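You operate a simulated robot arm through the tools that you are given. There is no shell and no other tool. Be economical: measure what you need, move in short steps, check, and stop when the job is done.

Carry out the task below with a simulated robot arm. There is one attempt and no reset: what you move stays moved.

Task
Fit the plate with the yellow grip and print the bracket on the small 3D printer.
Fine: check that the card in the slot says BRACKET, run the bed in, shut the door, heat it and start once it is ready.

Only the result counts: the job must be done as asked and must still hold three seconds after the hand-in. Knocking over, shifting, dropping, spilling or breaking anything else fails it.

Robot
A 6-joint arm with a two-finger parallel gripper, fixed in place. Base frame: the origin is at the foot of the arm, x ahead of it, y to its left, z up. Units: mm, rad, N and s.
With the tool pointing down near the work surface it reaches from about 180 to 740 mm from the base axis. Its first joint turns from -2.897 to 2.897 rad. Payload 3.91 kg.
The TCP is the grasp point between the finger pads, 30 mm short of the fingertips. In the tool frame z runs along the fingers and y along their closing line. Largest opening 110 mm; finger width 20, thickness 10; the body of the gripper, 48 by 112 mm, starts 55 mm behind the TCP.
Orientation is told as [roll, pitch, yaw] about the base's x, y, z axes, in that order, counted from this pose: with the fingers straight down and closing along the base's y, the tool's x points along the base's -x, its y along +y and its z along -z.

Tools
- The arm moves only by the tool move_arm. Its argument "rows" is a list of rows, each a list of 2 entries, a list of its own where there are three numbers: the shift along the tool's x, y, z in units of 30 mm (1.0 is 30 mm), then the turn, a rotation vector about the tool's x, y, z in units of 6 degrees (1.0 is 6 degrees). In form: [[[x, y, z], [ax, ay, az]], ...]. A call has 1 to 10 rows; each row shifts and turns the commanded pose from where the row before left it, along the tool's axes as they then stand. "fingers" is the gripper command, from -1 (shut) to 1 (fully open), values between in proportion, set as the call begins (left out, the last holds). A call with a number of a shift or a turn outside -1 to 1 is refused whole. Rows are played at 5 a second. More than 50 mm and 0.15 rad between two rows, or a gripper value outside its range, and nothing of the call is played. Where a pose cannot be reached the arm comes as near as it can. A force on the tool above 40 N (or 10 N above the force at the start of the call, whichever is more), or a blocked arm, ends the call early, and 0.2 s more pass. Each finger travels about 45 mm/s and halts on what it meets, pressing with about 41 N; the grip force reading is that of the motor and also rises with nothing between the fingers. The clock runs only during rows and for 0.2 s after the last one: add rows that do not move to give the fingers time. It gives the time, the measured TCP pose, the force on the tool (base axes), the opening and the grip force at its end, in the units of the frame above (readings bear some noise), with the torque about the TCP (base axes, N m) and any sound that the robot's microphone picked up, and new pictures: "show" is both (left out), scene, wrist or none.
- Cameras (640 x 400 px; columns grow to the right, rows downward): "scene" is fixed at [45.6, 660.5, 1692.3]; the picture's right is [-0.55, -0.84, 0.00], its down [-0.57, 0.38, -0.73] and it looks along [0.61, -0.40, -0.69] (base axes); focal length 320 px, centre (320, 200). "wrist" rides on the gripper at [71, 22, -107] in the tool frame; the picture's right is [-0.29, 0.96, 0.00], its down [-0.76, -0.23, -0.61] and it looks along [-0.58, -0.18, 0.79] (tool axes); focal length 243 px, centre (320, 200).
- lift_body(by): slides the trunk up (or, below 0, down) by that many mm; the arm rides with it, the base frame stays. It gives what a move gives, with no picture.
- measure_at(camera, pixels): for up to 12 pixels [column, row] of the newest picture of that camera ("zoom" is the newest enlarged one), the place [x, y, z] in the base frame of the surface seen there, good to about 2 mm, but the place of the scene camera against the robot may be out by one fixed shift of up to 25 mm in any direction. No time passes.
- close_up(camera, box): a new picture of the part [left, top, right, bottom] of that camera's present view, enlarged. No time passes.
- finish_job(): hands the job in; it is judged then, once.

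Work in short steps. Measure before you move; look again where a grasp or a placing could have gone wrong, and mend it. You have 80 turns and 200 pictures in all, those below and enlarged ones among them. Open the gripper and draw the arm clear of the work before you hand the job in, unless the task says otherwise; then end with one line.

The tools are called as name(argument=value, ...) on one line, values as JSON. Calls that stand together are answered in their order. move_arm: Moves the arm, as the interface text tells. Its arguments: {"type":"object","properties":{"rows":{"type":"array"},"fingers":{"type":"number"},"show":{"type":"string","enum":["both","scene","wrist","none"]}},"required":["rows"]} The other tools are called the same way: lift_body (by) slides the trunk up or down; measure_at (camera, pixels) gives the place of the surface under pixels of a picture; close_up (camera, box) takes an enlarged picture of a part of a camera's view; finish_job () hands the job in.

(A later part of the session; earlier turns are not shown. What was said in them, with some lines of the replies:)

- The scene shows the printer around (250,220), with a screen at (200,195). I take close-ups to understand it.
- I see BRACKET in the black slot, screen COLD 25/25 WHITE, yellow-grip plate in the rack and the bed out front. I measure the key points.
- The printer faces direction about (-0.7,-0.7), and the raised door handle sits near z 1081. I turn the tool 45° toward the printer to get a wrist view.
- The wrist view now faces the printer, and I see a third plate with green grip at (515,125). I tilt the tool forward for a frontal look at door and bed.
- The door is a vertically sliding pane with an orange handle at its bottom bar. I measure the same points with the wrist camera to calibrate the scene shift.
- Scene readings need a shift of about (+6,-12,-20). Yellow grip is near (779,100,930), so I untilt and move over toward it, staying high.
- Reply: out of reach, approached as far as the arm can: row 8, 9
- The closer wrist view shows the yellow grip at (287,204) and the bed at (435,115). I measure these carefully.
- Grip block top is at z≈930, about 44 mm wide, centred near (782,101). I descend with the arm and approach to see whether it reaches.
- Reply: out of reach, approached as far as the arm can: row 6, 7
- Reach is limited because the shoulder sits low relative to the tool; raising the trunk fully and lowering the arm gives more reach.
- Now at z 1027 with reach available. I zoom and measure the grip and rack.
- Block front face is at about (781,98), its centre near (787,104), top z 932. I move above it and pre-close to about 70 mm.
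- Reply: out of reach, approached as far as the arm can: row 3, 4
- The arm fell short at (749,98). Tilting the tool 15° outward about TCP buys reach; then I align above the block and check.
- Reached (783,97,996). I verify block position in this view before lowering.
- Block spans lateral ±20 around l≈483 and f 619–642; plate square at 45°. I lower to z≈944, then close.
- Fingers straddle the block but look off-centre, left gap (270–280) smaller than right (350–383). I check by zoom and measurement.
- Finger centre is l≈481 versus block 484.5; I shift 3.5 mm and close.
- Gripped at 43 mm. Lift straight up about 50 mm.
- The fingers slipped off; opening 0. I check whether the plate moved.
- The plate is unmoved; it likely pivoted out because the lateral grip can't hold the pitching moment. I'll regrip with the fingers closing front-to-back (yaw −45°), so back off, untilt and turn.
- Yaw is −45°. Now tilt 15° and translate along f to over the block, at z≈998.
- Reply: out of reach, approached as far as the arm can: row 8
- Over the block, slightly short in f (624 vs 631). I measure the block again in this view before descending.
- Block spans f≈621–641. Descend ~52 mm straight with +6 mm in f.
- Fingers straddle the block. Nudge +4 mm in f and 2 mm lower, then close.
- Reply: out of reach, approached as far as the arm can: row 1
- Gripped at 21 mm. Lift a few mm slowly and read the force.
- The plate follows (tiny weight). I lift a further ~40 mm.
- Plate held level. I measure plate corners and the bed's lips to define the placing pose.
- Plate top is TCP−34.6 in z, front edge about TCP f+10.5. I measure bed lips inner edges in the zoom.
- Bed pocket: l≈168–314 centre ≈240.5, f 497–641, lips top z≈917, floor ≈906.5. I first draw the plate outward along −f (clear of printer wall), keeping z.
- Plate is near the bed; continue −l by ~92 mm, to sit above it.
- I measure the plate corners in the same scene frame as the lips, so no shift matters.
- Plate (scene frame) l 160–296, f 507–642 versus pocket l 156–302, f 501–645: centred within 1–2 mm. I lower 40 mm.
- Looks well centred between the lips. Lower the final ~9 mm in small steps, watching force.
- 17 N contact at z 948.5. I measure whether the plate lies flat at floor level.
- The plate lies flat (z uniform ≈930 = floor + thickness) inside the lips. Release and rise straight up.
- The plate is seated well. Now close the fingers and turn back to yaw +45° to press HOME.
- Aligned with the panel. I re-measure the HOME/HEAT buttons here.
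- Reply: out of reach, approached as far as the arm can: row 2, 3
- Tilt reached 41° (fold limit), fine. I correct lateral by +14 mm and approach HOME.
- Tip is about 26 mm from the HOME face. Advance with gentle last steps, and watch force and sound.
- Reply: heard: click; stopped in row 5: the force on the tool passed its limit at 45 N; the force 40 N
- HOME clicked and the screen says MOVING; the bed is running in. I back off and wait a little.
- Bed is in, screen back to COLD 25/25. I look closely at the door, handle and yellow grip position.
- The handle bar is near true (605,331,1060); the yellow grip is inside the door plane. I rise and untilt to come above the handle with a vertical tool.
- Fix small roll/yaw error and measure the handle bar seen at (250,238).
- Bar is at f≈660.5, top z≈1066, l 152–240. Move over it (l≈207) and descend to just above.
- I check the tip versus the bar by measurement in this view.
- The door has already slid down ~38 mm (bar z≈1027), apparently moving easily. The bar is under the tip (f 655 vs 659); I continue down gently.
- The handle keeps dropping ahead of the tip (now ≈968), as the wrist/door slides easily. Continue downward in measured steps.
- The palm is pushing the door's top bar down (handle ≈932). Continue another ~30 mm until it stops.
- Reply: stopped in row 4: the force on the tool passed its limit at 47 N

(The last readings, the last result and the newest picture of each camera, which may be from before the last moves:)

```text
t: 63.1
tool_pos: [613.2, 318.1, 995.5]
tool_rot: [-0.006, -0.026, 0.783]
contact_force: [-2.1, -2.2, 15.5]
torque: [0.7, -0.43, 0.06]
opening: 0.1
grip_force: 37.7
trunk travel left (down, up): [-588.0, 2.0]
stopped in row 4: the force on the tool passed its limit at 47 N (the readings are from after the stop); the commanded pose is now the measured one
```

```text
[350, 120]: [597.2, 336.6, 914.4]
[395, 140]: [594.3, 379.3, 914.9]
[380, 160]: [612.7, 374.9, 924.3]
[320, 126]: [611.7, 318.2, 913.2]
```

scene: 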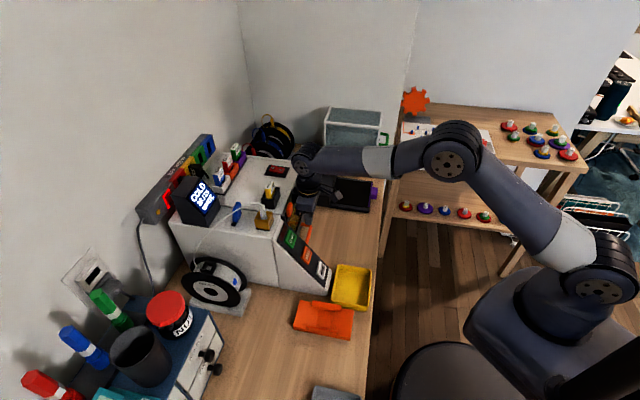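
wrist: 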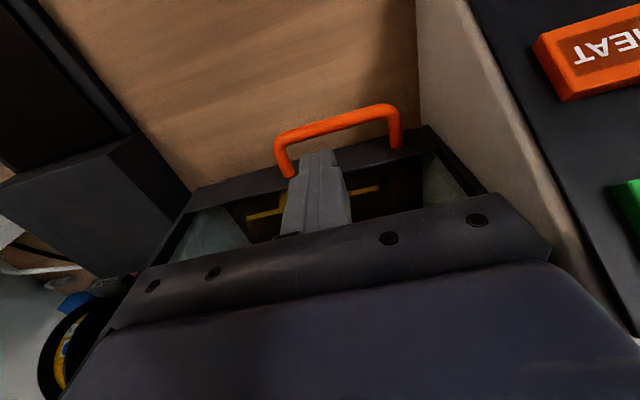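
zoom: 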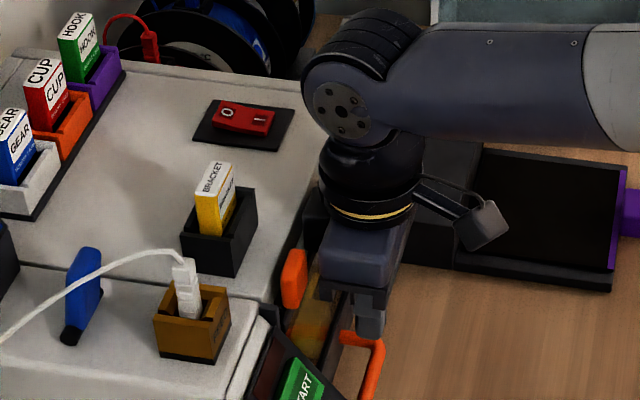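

Force limit reached with the bar at ≈914. I rise and look whether the door is fully shut.

move_arm(rows=[[[0, 0, -0.3], [0, 0, 0]], [[0.5, 0, -1], [0, 0, 0]], [[1, 0, -1], [0, 0, 0]], [[1, 0, -1], [0, 0, 0]], [[1, 0, -1], [0, 0, 0]], [[1, 0, -1], [0, 0, 0]], [[0, 0, 0], [0, 0, 0]]], show="both")

close_up(camera="scene", box=[256, 160, 336, 240])

close_up(camera="wrist", box=[160, 80, 480, 280])

```text
t: 64.7
tool_pos: [515.7, 223.0, 1145.4]
tool_rot: [-0.003, -0.017, 0.784]
contact_force: [-0.6, -0.9, 0.5]
torque: [0.04, 0.0, 0.03]
opening: 0.0
grip_force: 38.0
trunk travel left (down, up): [-588.0, 2.0]
```

scene: 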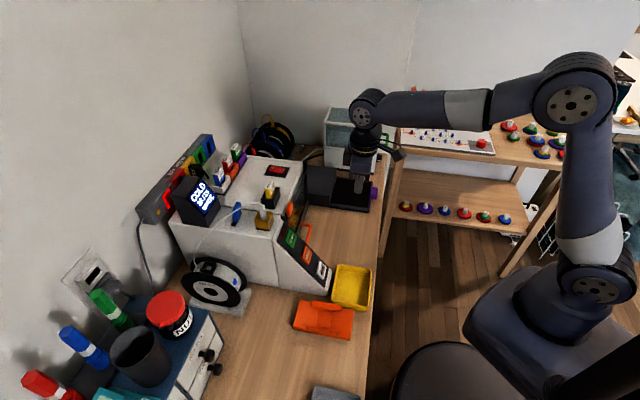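
wrist: 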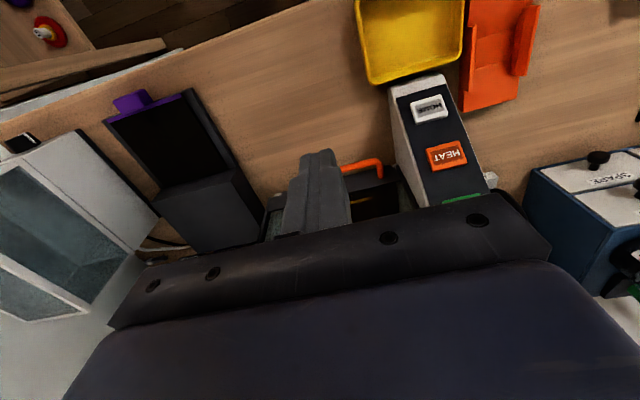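

```text
5.00 times, centred on (296, 200) of scene
```

zoom: 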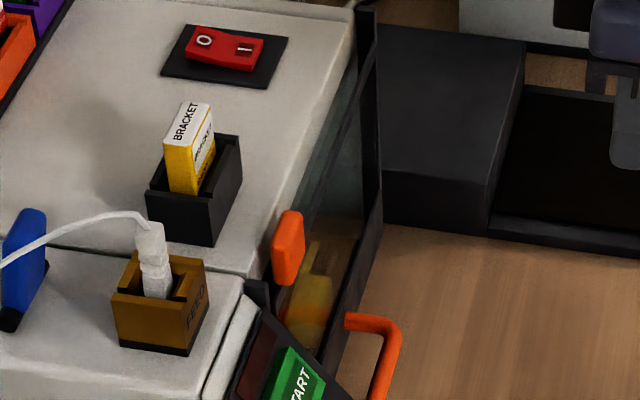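

```text
2.00 times, centred on (320, 180) of wrist
```

zoom: 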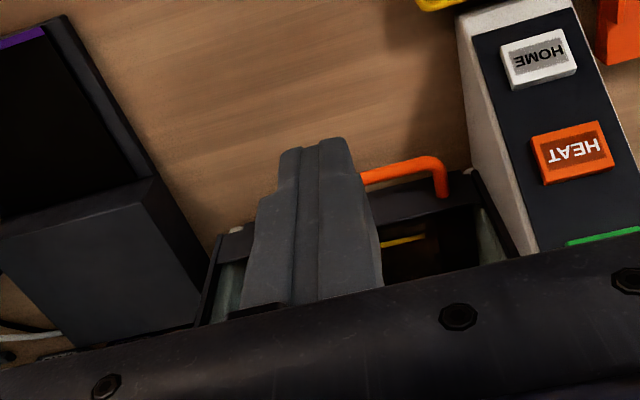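

I can't tell whether it is fully shut. I'll push directly on the handle bar with a fingertip, tilting the tool 15° so the palm stays clear.

move_arm(rows=[[[0, 0, 0], [0, -1, 0]], [[0, 0, 0], [0, -1, 0]], [[-0.36, 0, 0.87], [0, -0.35, 0]], [[-0.36, 0, 0.87], [0, 0, 0]], [[-0.37, 0, 0.87], [0, 0, 0]], [[-0.37, 0, 0.87], [0, 0, 0]], [[-0.37, 0, 0.87], [0, 0, 0]], [[-0.37, 0, 0.87], [0, 0, 0]], [[-0.37, 0, 0.87], [0, 0, 0]], [[0, 0, 0], [0, 0, 0]]], show="wrist")

close_up(camera="wrist", box=[160, 20, 480, 220])

measure_at(camera="wrist", pixels=[[350, 80], [330, 85], [380, 75], [395, 95], [300, 90], [350, 105], [350, 50]])

```text
t: 66.9
tool_pos: [601.7, 306.7, 989.5]
tool_rot: [-0.005, -0.265, 0.786]
contact_force: [0.5, -0.2, -0.1]
torque: [0.03, -0.04, 0.06]
opening: 0.2
grip_force: 38.0
trunk travel left (down, up): [-588.0, 2.0]
```

wrist: 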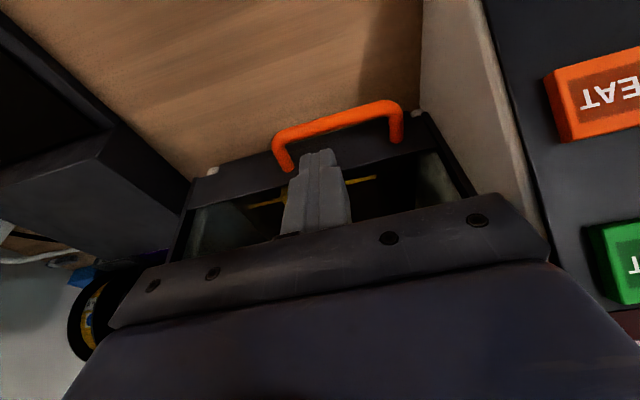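

```text
2.00 times, centred on (320, 120) of wrist
```

zoom: 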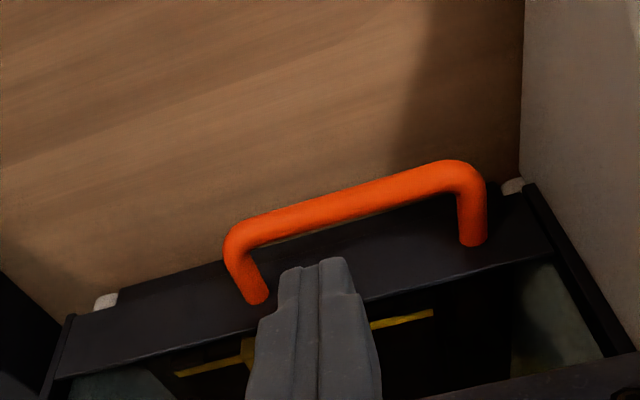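

```text
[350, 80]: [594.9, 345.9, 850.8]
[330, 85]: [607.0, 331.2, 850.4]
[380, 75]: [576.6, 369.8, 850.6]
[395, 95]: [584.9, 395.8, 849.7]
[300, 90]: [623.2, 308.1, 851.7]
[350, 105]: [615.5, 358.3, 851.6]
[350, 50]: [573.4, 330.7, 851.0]
```

Small white stops show at the bar's ends (212,170 and 416,114). I measure the bar's lower edge and the stops.

measure_at(camera="wrist", pixels=[[212, 170], [416, 114], [220, 165], [240, 158], [260, 172], [240, 175], [400, 120], [340, 122], [380, 112], [205, 180], [425, 140], [245, 152]])

```text
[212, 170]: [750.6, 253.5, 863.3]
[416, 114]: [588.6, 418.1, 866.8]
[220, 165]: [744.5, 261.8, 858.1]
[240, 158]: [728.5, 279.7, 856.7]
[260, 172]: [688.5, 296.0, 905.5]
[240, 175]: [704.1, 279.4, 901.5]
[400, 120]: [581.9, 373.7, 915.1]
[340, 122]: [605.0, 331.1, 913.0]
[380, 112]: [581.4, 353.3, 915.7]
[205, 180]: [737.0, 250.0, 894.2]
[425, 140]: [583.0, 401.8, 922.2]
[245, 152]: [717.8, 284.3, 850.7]
```

The bar's lower edge (~≥880) is still above the sill (~857), so it isn't fully shut. I lower the tip onto the handle bar and push.

move_arm(rows=[[[-0.16, 0, 0.2], [0, 0, 0]], [[0.05, 0, 0.3], [0, 0, 0]], [[0.08, 0, 0.3], [0, 0, 0]], [[0.08, 0, 0.3], [0, 0, 0]], [[0.08, 0, 0.3], [0, 0, 0]], [[0.05, 0, 0.2], [0, 0, 0]], [[0.05, 0, 0.2], [0, 0, 0]], [[0.05, 0, 0.2], [0, 0, 0]], [[0, 0, 0], [0, 0, 0]]], show="wrist")

close_up(camera="wrist", box=[160, 20, 480, 220])

```text
t: 68.7
tool_pos: [606.9, 311.3, 941.5]
tool_rot: [-0.006, -0.276, 0.785]
contact_force: [-17.8, -9.8, 22.6]
torque: [-0.03, 0.33, 0.09]
opening: 0.1
grip_force: 38.1
trunk travel left (down, up): [-588.0, 2.0]
stopped in row 8: the force on the tool passed its limit at 45 N (the readings are from after the stop); the commanded pose is now the measured one
```

wrist: 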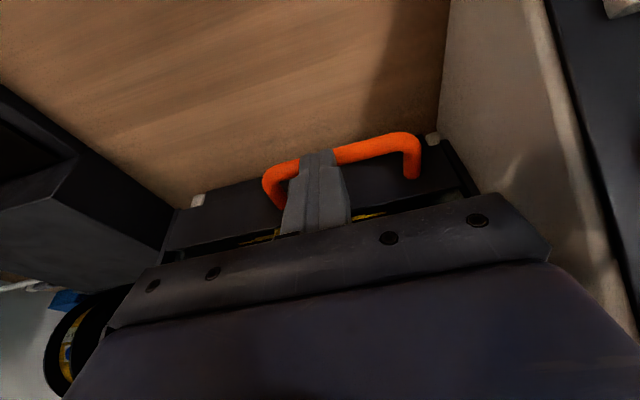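

```text
2.00 times, centred on (320, 120) of wrist
```

zoom: 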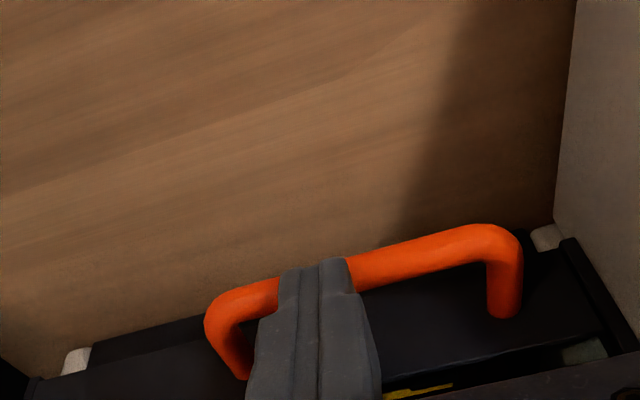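

Force limit hit again. I check the handle's height now.

measure_at(camera="wrist", pixels=[[280, 172], [370, 150], [400, 142], [200, 200], [215, 205], [230, 225], [433, 138], [400, 180], [190, 225], [230, 195]])

close_up(camera="scene", box=[160, 150, 240, 230])

```text
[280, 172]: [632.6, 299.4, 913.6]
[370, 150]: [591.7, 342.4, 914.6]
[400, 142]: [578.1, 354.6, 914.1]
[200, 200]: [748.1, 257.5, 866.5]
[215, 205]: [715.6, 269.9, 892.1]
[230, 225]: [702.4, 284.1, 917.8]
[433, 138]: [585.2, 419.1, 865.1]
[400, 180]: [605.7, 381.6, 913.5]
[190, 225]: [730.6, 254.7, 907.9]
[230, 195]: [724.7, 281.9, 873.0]
```

```text
5.00 times, centred on (200, 190) of scene
```

zoom: 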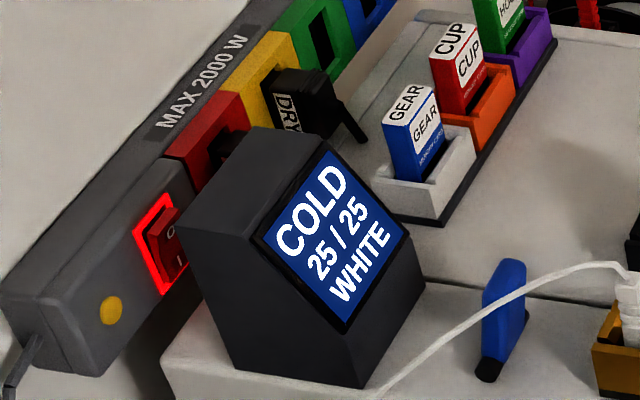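

The bar stays at 914 under 45 N: travel ≈150 mm, a hard stop — door is shut. I back off and go toward HEAT at about (500,394,986).

move_arm(rows=[[[-0.14, 0, -0.5], [0, 0, 0]], [[0.45, 0, -0.9], [0, 0, 0]], [[0.45, 0, -0.9], [0, 0, 0]], [[0.4, 0, -0.95], [0, 0, 0]], [[0, 0.9, 0], [0, -1, 0]], [[0, 0.9, 0], [0, -1, 0]], [[0, 0.9, 0], [0, -1, 0]], [[0, 0.9, 0], [0, -1, 0]], [[0, 0.87, 0], [0, 0, 0]], [[0, 0, 0], [0, 0, 0]]], show="both")

close_up(camera="scene", box=[264, 180, 344, 280])

```text
t: 70.8
tool_pos: [472.7, 367.2, 1020.5]
tool_rot: [-0.007, -0.69, 0.788]
contact_force: [-0.4, 0.0, 0.0]
torque: [0.01, 0.01, -0.02]
opening: 0.0
grip_force: 37.4
trunk travel left (down, up): [-588.0, 2.0]
```

scene: 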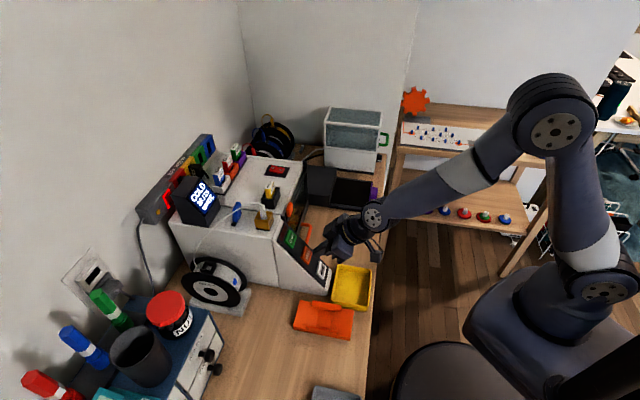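
wrist: 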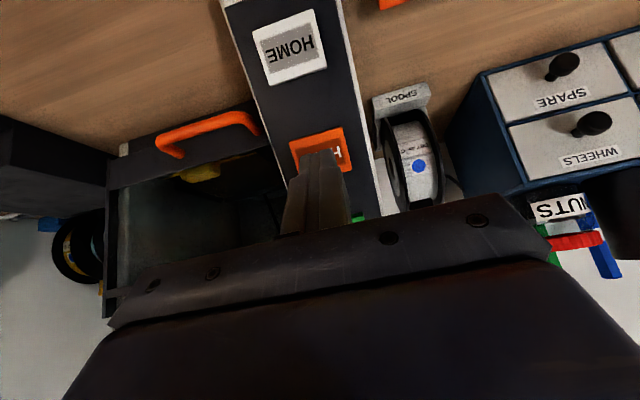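

```text
4.00 times, centred on (304, 230) of scene
```

zoom: 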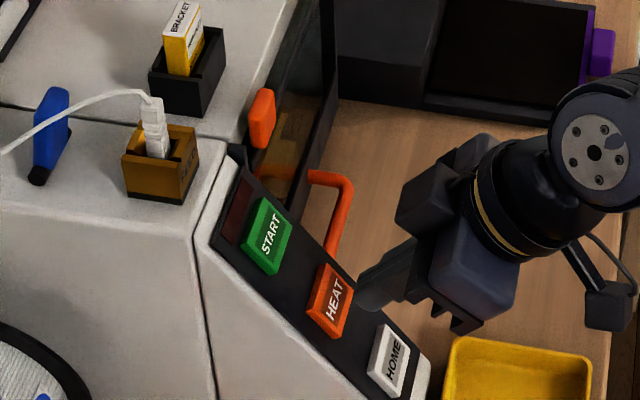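

Tip is ~22 mm off HEAT, aligned (l 74.6). Press HEAT.

move_arm(rows=[[[-0.12, 0, 0.32], [0, 0, 0]], [[-0.12, 0, 0.33], [0, 0, 0]], [[-0.04, 0, 0.12], [0, 0, 0]], [[-0.04, 0, 0.12], [0, 0, 0]], [[-0.03, 0, 0.1], [0, 0, 0]], [[-0.03, 0, 0.1], [0, 0, 0]]], show="scene")

close_up(camera="scene", box=[160, 150, 352, 270])

```text
t: 72.2
tool_pos: [488.9, 382.0, 1007.4]
tool_rot: [-0.003, -0.694, 0.787]
contact_force: [-18.5, -20.8, 21.4]
torque: [0.06, -0.1, -0.03]
opening: 0.0
grip_force: 37.1
trunk travel left (down, up): [-588.0, 2.0]
heard: click
stopped in row 6: the force on the tool passed its limit at 43 N (the readings are from after the stop); the commanded pose is now the measured one
```

scene: 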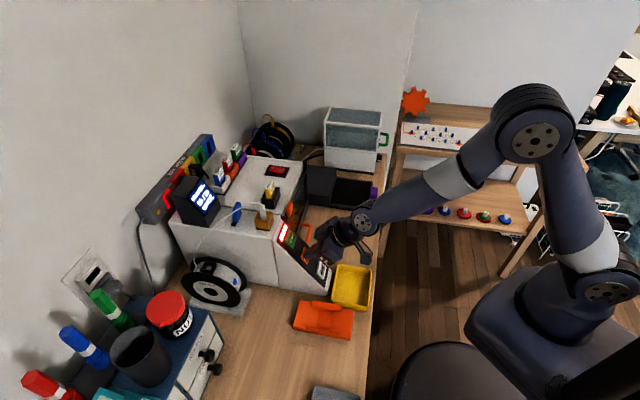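

```text
3.33 times, centred on (256, 210) of scene
```

zoom: 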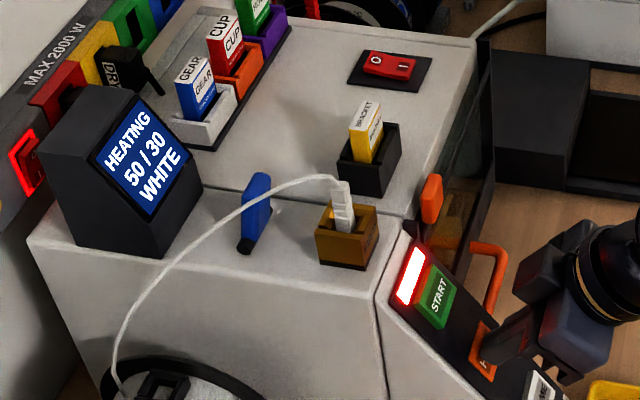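

HEATING 50/30 shows and the lamp is lit. I back off, move in front of START and wait.

move_arm(rows=[[[0.12, 0, -0.36], [0, 0, 0]], [[0.12, 0, -0.36], [0, 0, 0]], [[-0.72, -0.04, -0.21], [0, 0, 0]], [[-0.72, -0.03, -0.21], [0, 0, 0]], [[-0.72, -0.03, -0.21], [0, 0, 0]], [[0, 0, 0], [0, 0, 0]], [[0, 0, 0], [0, 0, 0]], [[0, 0, 0], [0, 0, 0]], [[0, 0, 0], [0, 0, 0]], [[0, 0, 0], [0, 0, 0]]], show="both")

close_up(camera="scene", box=[160, 150, 352, 270])

measure_at(camera="wrist", pixels=[[310, 142], [300, 145], [340, 135], [320, 130]])

```text
t: 74.4
tool_pos: [504.9, 396.7, 1071.8]
tool_rot: [-0.004, -0.69, 0.788]
contact_force: [-0.3, -0.2, 0.5]
torque: [0.0, -0.02, 0.0]
opening: 0.2
grip_force: 37.7
trunk travel left (down, up): [-588.0, 2.0]
```

scene: 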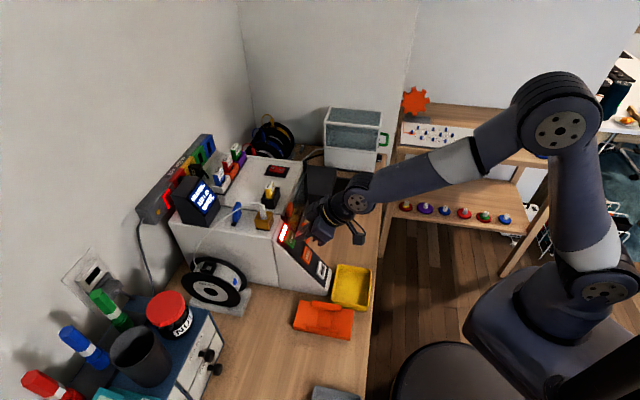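
wrist: 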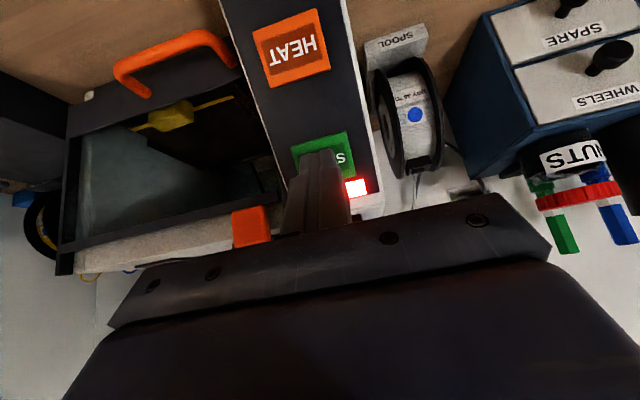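

```text
3.33 times, centred on (256, 210) of scene
```

zoom: 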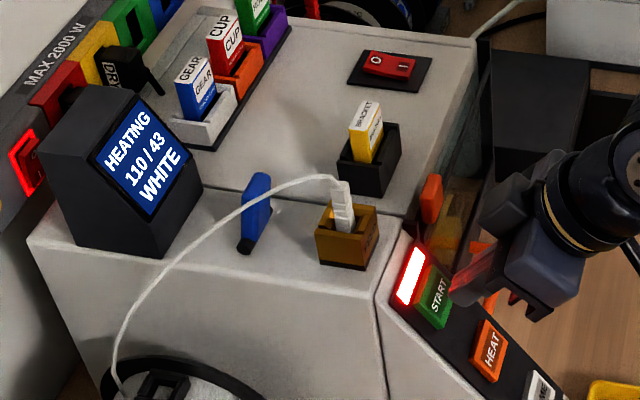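

```text
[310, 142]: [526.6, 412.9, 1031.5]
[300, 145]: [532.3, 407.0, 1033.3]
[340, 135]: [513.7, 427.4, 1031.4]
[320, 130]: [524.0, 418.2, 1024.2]
```

Heating is at 110/43, rising ~27°/s. I wait in place.

move_arm(rows=[[[0, 0, 0], [0, 0, 0]], [[0, 0, 0], [0, 0, 0]], [[0, 0, 0], [0, 0, 0]], [[0, 0, 0], [0, 0, 0]], [[0, 0, 0], [0, 0, 0]], [[0, 0, 0], [0, 0, 0]], [[0, 0, 0], [0, 0, 0]], [[0, 0, 0], [0, 0, 0]], [[0, 0, 0], [0, 0, 0]], [[0, 0, 0], [0, 0, 0]]], show="none")

move_arm(rows=[[[0, 0, 0], [0, 0, 0]], [[0, 0, 0], [0, 0, 0]], [[0, 0, 0], [0, 0, 0]], [[0, 0, 0], [0, 0, 0]], [[0, 0, 0], [0, 0, 0]], [[0, 0, 0], [0, 0, 0]], [[0, 0, 0], [0, 0, 0]], [[0, 0, 0], [0, 0, 0]], [[0, 0, 0], [0, 0, 0]], [[0, 0, 0], [0, 0, 0]]], show="none")

close_up(camera="scene", box=[160, 150, 352, 270])

```text
t: 76.6
tool_pos: [505.7, 395.3, 1072.2]
tool_rot: [-0.006, -0.689, 0.786]
contact_force: [-0.2, -0.5, -0.8]
torque: [0.0, 0.0, 0.02]
opening: 0.1
grip_force: 38.0
trunk travel left (down, up): [-588.0, 2.0]
```

```text
t: 78.8
tool_pos: [506.3, 396.9, 1071.5]
tool_rot: [-0.006, -0.69, 0.787]
contact_force: [0.4, 0.1, 0.1]
torque: [0.04, -0.05, 0.01]
opening: 0.0
grip_force: 37.6
trunk travel left (down, up): [-588.0, 2.0]
```

```text
3.33 times, centred on (256, 210) of scene
```

zoom: 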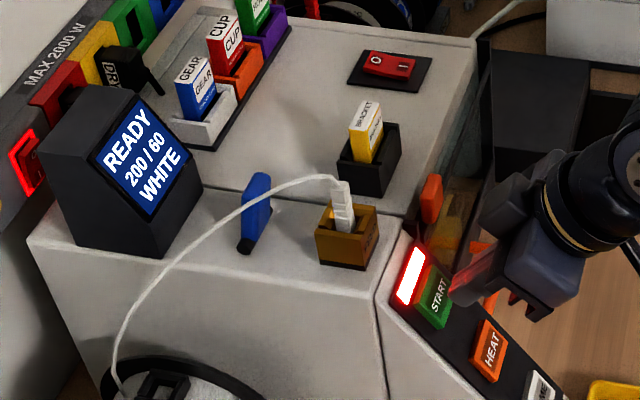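

READY 200/60. Press START.

move_arm(rows=[[[-0.04, -0.05, 0.22], [0, 0, 0]], [[-0.05, 0, 0.18], [0, 0, 0]], [[-0.04, 0, 0.12], [0, 0, 0]], [[-0.03, 0, 0.1], [0, 0, 0]], [[-0.03, 0, 0.1], [0, 0, 0]], [[-0.03, 0, 0.1], [0, 0, 0]]], show="none")

close_up(camera="scene", box=[160, 150, 352, 270])

```text
t: 80.3
tool_pos: [519.4, 407.2, 1060.6]
tool_rot: [-0.005, -0.69, 0.789]
contact_force: [-26.0, -21.4, 20.9]
torque: [0.02, -0.01, 0.04]
opening: 0.0
grip_force: 38.0
trunk travel left (down, up): [-588.0, 2.0]
heard: click
stopped in row 6: the force on the tool passed its limit at 42 N (the readings are from after the stop); the commanded pose is now the measured one
```

```text
3.33 times, centred on (256, 210) of scene
```

zoom: 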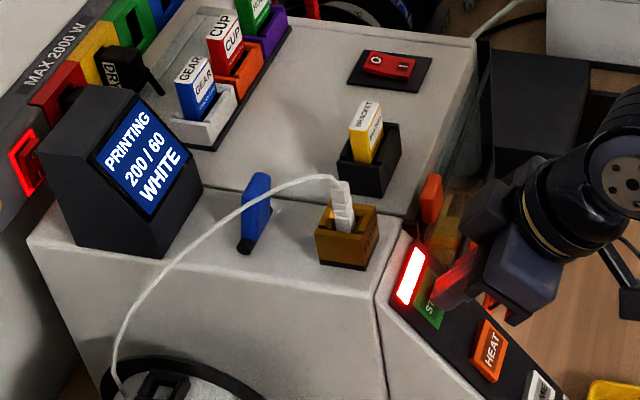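

PRINTING. I back off from the panel and draw the arm clear, opening the gripper once away.

move_arm(rows=[[[0.15, 0, -0.5], [0, 0, 0]], [[0.15, 0, -0.6], [0, 0, 0]], [[0, 0, -1], [0, 0, 0]], [[0, 0, -1], [0, 0, 0]], [[0, 0, -1], [0, 0, 0]], [[0, -1, -1], [0, 0, 0]], [[0, -1, 0], [0, 0, 0]], [[0, -1, 0], [0, 0, 0]]], show="none")

move_arm(rows=[[[0, 0, 0], [0, 0, 0]], [[0, 0, 0], [0, 0, 0]], [[0, 0, 0], [0, 0, 0]], [[0, 0, 0], [0, 0, 0]], [[0, 0, 0], [0, 0, 0]], [[0, 0, 0], [0, 0, 0]], [[0, 0, 0], [0, 0, 0]], [[0, 0, 0], [0, 0, 0]], [[0, 0, 0], [0, 0, 0]], [[0, 0, 0], [0, 0, 0]]], fingers=1, show="scene")

close_up(camera="scene", box=[160, 150, 352, 270])

```text
t: 82.1
tool_pos: [509.8, 272.7, 1170.1]
tool_rot: [-0.003, -0.685, 0.789]
contact_force: [0.0, 0.1, -0.1]
torque: [0.0, 0.04, 0.04]
opening: 0.0
grip_force: 37.3
trunk travel left (down, up): [-588.0, 2.0]
```

```text
t: 84.3
tool_pos: [511.3, 272.7, 1172.4]
tool_rot: [-0.005, -0.687, 0.788]
contact_force: [-0.3, -1.0, -0.4]
torque: [-0.01, 0.02, 0.01]
opening: 110.0
grip_force: 0.1
trunk travel left (down, up): [-588.0, 2.0]
```

scene: 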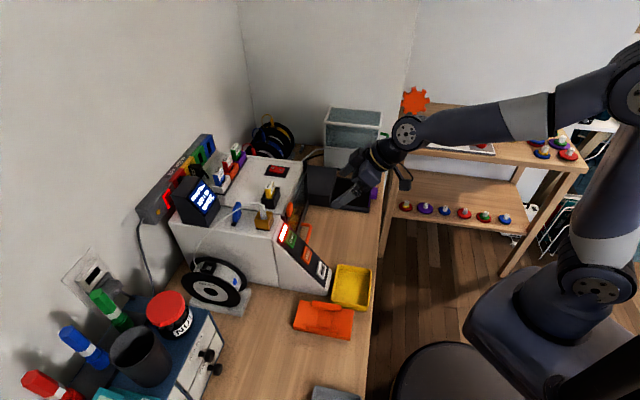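

```text
3.33 times, centred on (256, 210) of scene
```

zoom: 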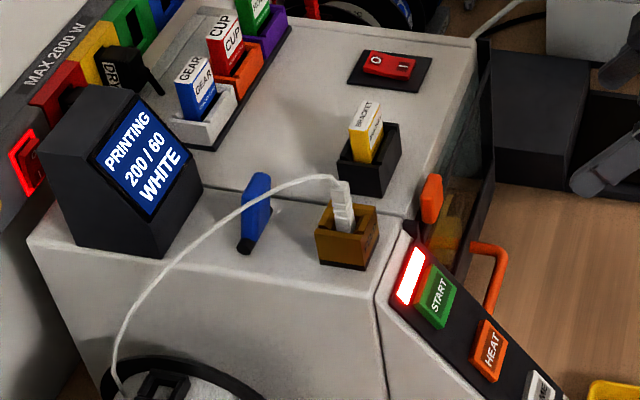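

Still PRINTING. I retreat further and wait to see whether it completes cleanly.

move_arm(rows=[[[0, 0, -1], [0, 0, 0]], [[0, 0, -1], [0, 0, 0]], [[0, 0, -1], [0, 0, 0]], [[0, 0, 0], [0, 0, 0]], [[0, 0, 0], [0, 0, 0]], [[0, 0, 0], [0, 0, 0]], [[0, 0, 0], [0, 0, 0]], [[0, 0, 0], [0, 0, 0]], [[0, 0, 0], [0, 0, 0]], [[0, 0, 0], [0, 0, 0]]], show="none")

move_arm(rows=[[[0, 0, 0], [0, 0, 0]], [[0, 0, 0], [0, 0, 0]], [[0, 0, 0], [0, 0, 0]], [[0, 0, 0], [0, 0, 0]], [[0, 0, 0], [0, 0, 0]], [[0, 0, 0], [0, 0, 0]], [[0, 0, 0], [0, 0, 0]], [[0, 0, 0], [0, 0, 0]], [[0, 0, 0], [0, 0, 0]], [[0, 0, 0], [0, 0, 0]]], show="none")

move_arm(rows=[[[0, 0, 0], [0, 0, 0]], [[0, 0, 0], [0, 0, 0]], [[0, 0, 0], [0, 0, 0]], [[0, 0, 0], [0, 0, 0]], [[0, 0, 0], [0, 0, 0]], [[0, 0, 0], [0, 0, 0]], [[0, 0, 0], [0, 0, 0]], [[0, 0, 0], [0, 0, 0]], [[0, 0, 0], [0, 0, 0]], [[0, 0, 0], [0, 0, 0]]], show="both")

close_up(camera="scene", box=[160, 150, 352, 270])

```text
t: 86.5
tool_pos: [472.2, 232.0, 1239.5]
tool_rot: [-0.006, -0.688, 0.785]
contact_force: [0.7, 0.5, -0.4]
torque: [0.0, 0.02, -0.01]
opening: 110.2
grip_force: 0.0
trunk travel left (down, up): [-588.0, 2.0]
```

```text
t: 88.7
tool_pos: [471.1, 232.2, 1240.4]
tool_rot: [-0.006, -0.687, 0.786]
contact_force: [-0.3, -0.3, 0.2]
torque: [0.02, -0.01, 0.02]
opening: 110.2
grip_force: 0.2
trunk travel left (down, up): [-588.0, 2.0]
```

```text
t: 90.9
tool_pos: [470.8, 231.2, 1239.7]
tool_rot: [-0.006, -0.688, 0.787]
contact_force: [0.3, 0.3, -0.2]
torque: [-0.01, 0.0, 0.0]
opening: 110.4
grip_force: 0.1
trunk travel left (down, up): [-588.0, 2.0]
```

scene: 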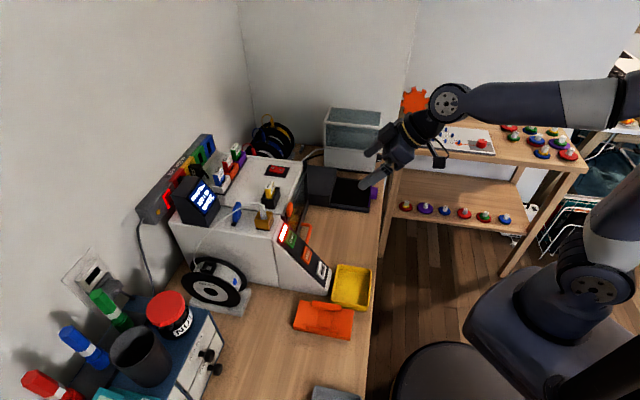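
wrist: 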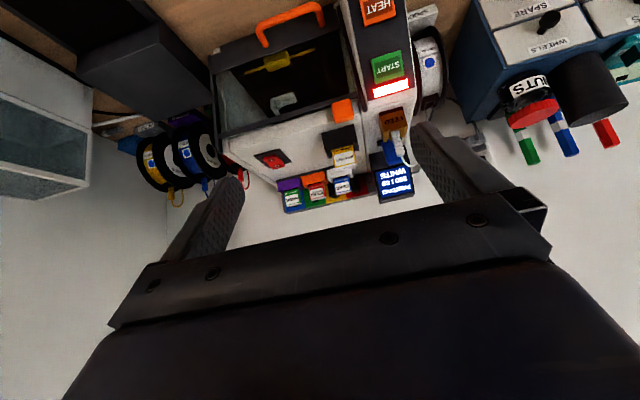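

```text
3.33 times, centred on (256, 210) of scene
```

zoom: 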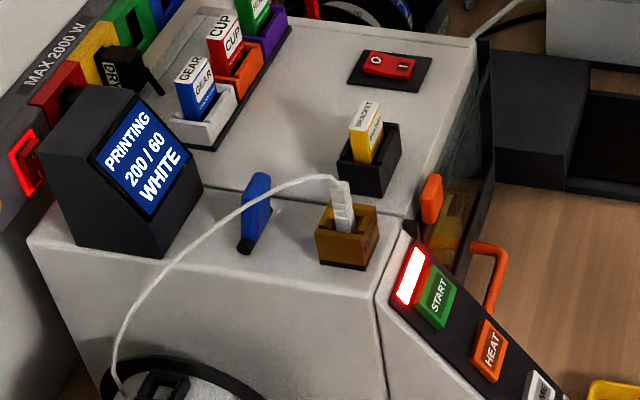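

The wrist view shows a white object forming on the plate at (283,100). I look closer and wait for the print to finish.

move_arm(rows=[[[0, 0, 0], [0, 0, 0]], [[0, 0, 0], [0, 0, 0]], [[0, 0, 0], [0, 0, 0]], [[0, 0, 0], [0, 0, 0]], [[0, 0, 0], [0, 0, 0]], [[0, 0, 0], [0, 0, 0]], [[0, 0, 0], [0, 0, 0]], [[0, 0, 0], [0, 0, 0]], [[0, 0, 0], [0, 0, 0]], [[0, 0, 0], [0, 0, 0]]], show="none")

move_arm(rows=[[[0, 0, 0], [0, 0, 0]], [[0, 0, 0], [0, 0, 0]], [[0, 0, 0], [0, 0, 0]], [[0, 0, 0], [0, 0, 0]], [[0, 0, 0], [0, 0, 0]], [[0, 0, 0], [0, 0, 0]], [[0, 0, 0], [0, 0, 0]], [[0, 0, 0], [0, 0, 0]], [[0, 0, 0], [0, 0, 0]], [[0, 0, 0], [0, 0, 0]]], show="none")

close_up(camera="wrist", box=[200, 0, 440, 210])

```text
t: 93.1
tool_pos: [470.5, 232.5, 1239.2]
tool_rot: [-0.005, -0.688, 0.787]
contact_force: [0.0, 0.2, -0.1]
torque: [0.02, 0.01, -0.01]
opening: 109.9
grip_force: 0.0
trunk travel left (down, up): [-588.0, 2.0]
```

```text
t: 95.3
tool_pos: [471.4, 232.1, 1239.8]
tool_rot: [-0.007, -0.689, 0.787]
contact_force: [-0.2, -0.6, 0.6]
torque: [0.05, -0.02, -0.03]
opening: 109.9
grip_force: 0.1
trunk travel left (down, up): [-588.0, 2.0]
```

```text
1.90 times, centred on (320, 105) of wrist
```

zoom: 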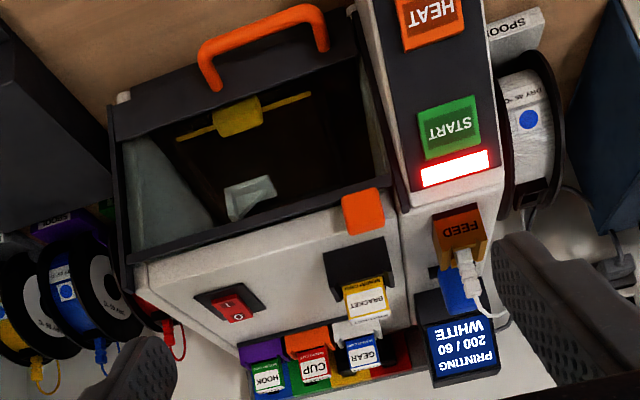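

The bracket has appeared on the plate; the screen still says PRINTING. I wait some more for the finish.

move_arm(rows=[[[0, 0, 0], [0, 0, 0]], [[0, 0, 0], [0, 0, 0]], [[0, 0, 0], [0, 0, 0]], [[0, 0, 0], [0, 0, 0]], [[0, 0, 0], [0, 0, 0]], [[0, 0, 0], [0, 0, 0]], [[0, 0, 0], [0, 0, 0]], [[0, 0, 0], [0, 0, 0]], [[0, 0, 0], [0, 0, 0]], [[0, 0, 0], [0, 0, 0]]], show="none")

move_arm(rows=[[[0, 0, 0], [0, 0, 0]], [[0, 0, 0], [0, 0, 0]], [[0, 0, 0], [0, 0, 0]], [[0, 0, 0], [0, 0, 0]], [[0, 0, 0], [0, 0, 0]], [[0, 0, 0], [0, 0, 0]], [[0, 0, 0], [0, 0, 0]], [[0, 0, 0], [0, 0, 0]], [[0, 0, 0], [0, 0, 0]], [[0, 0, 0], [0, 0, 0]]], show="none")

move_arm(rows=[[[0, 0, 0], [0, 0, 0]], [[0, 0, 0], [0, 0, 0]], [[0, 0, 0], [0, 0, 0]], [[0, 0, 0], [0, 0, 0]], [[0, 0, 0], [0, 0, 0]], [[0, 0, 0], [0, 0, 0]], [[0, 0, 0], [0, 0, 0]], [[0, 0, 0], [0, 0, 0]], [[0, 0, 0], [0, 0, 0]], [[0, 0, 0], [0, 0, 0]]], show="none")

move_arm(rows=[[[0, 0, 0], [0, 0, 0]], [[0, 0, 0], [0, 0, 0]], [[0, 0, 0], [0, 0, 0]], [[0, 0, 0], [0, 0, 0]], [[0, 0, 0], [0, 0, 0]], [[0, 0, 0], [0, 0, 0]], [[0, 0, 0], [0, 0, 0]], [[0, 0, 0], [0, 0, 0]], [[0, 0, 0], [0, 0, 0]], [[0, 0, 0], [0, 0, 0]]], show="none")

close_up(camera="wrist", box=[200, 0, 440, 210])

```text
t: 97.5
tool_pos: [471.5, 232.6, 1240.7]
tool_rot: [-0.005, -0.688, 0.787]
contact_force: [-0.6, 0.5, -0.3]
torque: [-0.01, -0.02, 0.02]
opening: 110.1
grip_force: 0.0
trunk travel left (down, up): [-588.0, 2.0]
```

```text
t: 99.7
tool_pos: [471.9, 230.8, 1239.4]
tool_rot: [-0.005, -0.687, 0.786]
contact_force: [1.2, 0.2, 0.0]
torque: [0.01, -0.03, -0.01]
opening: 110.1
grip_force: 0.1
trunk travel left (down, up): [-588.0, 2.0]
```

```text
t: 101.9
tool_pos: [471.5, 231.6, 1240.3]
tool_rot: [-0.005, -0.687, 0.786]
contact_force: [-0.3, -0.7, 0.7]
torque: [-0.03, 0.03, -0.03]
opening: 110.2
grip_force: 0.0
trunk travel left (down, up): [-588.0, 2.0]
```

```text
t: 104.1
tool_pos: [472.1, 232.2, 1239.5]
tool_rot: [-0.006, -0.687, 0.787]
contact_force: [0.2, 0.2, -0.3]
torque: [0.02, 0.04, -0.02]
opening: 110.0
grip_force: 0.1
trunk travel left (down, up): [-588.0, 2.0]
```

```text
1.90 times, centred on (320, 105) of wrist
```

zoom: 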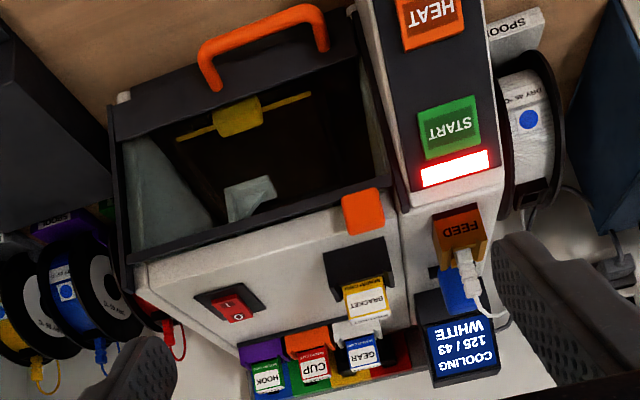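

The print is finished: the screen shows COOLING 125/43 and the white bracket stands on the yellow-grip plate behind the shut door. The arm is clear and the gripper open, so I hand in.

finish_job()

```text
The job is handed in.
```

The bracket is printed: it stands on the yellow-grip plate behind the shut door. The card said BRACKET, and I pressed START only once the screen showed READY. At hand-in the printer was cooling (125/43), with the gripper open and the arm clear.
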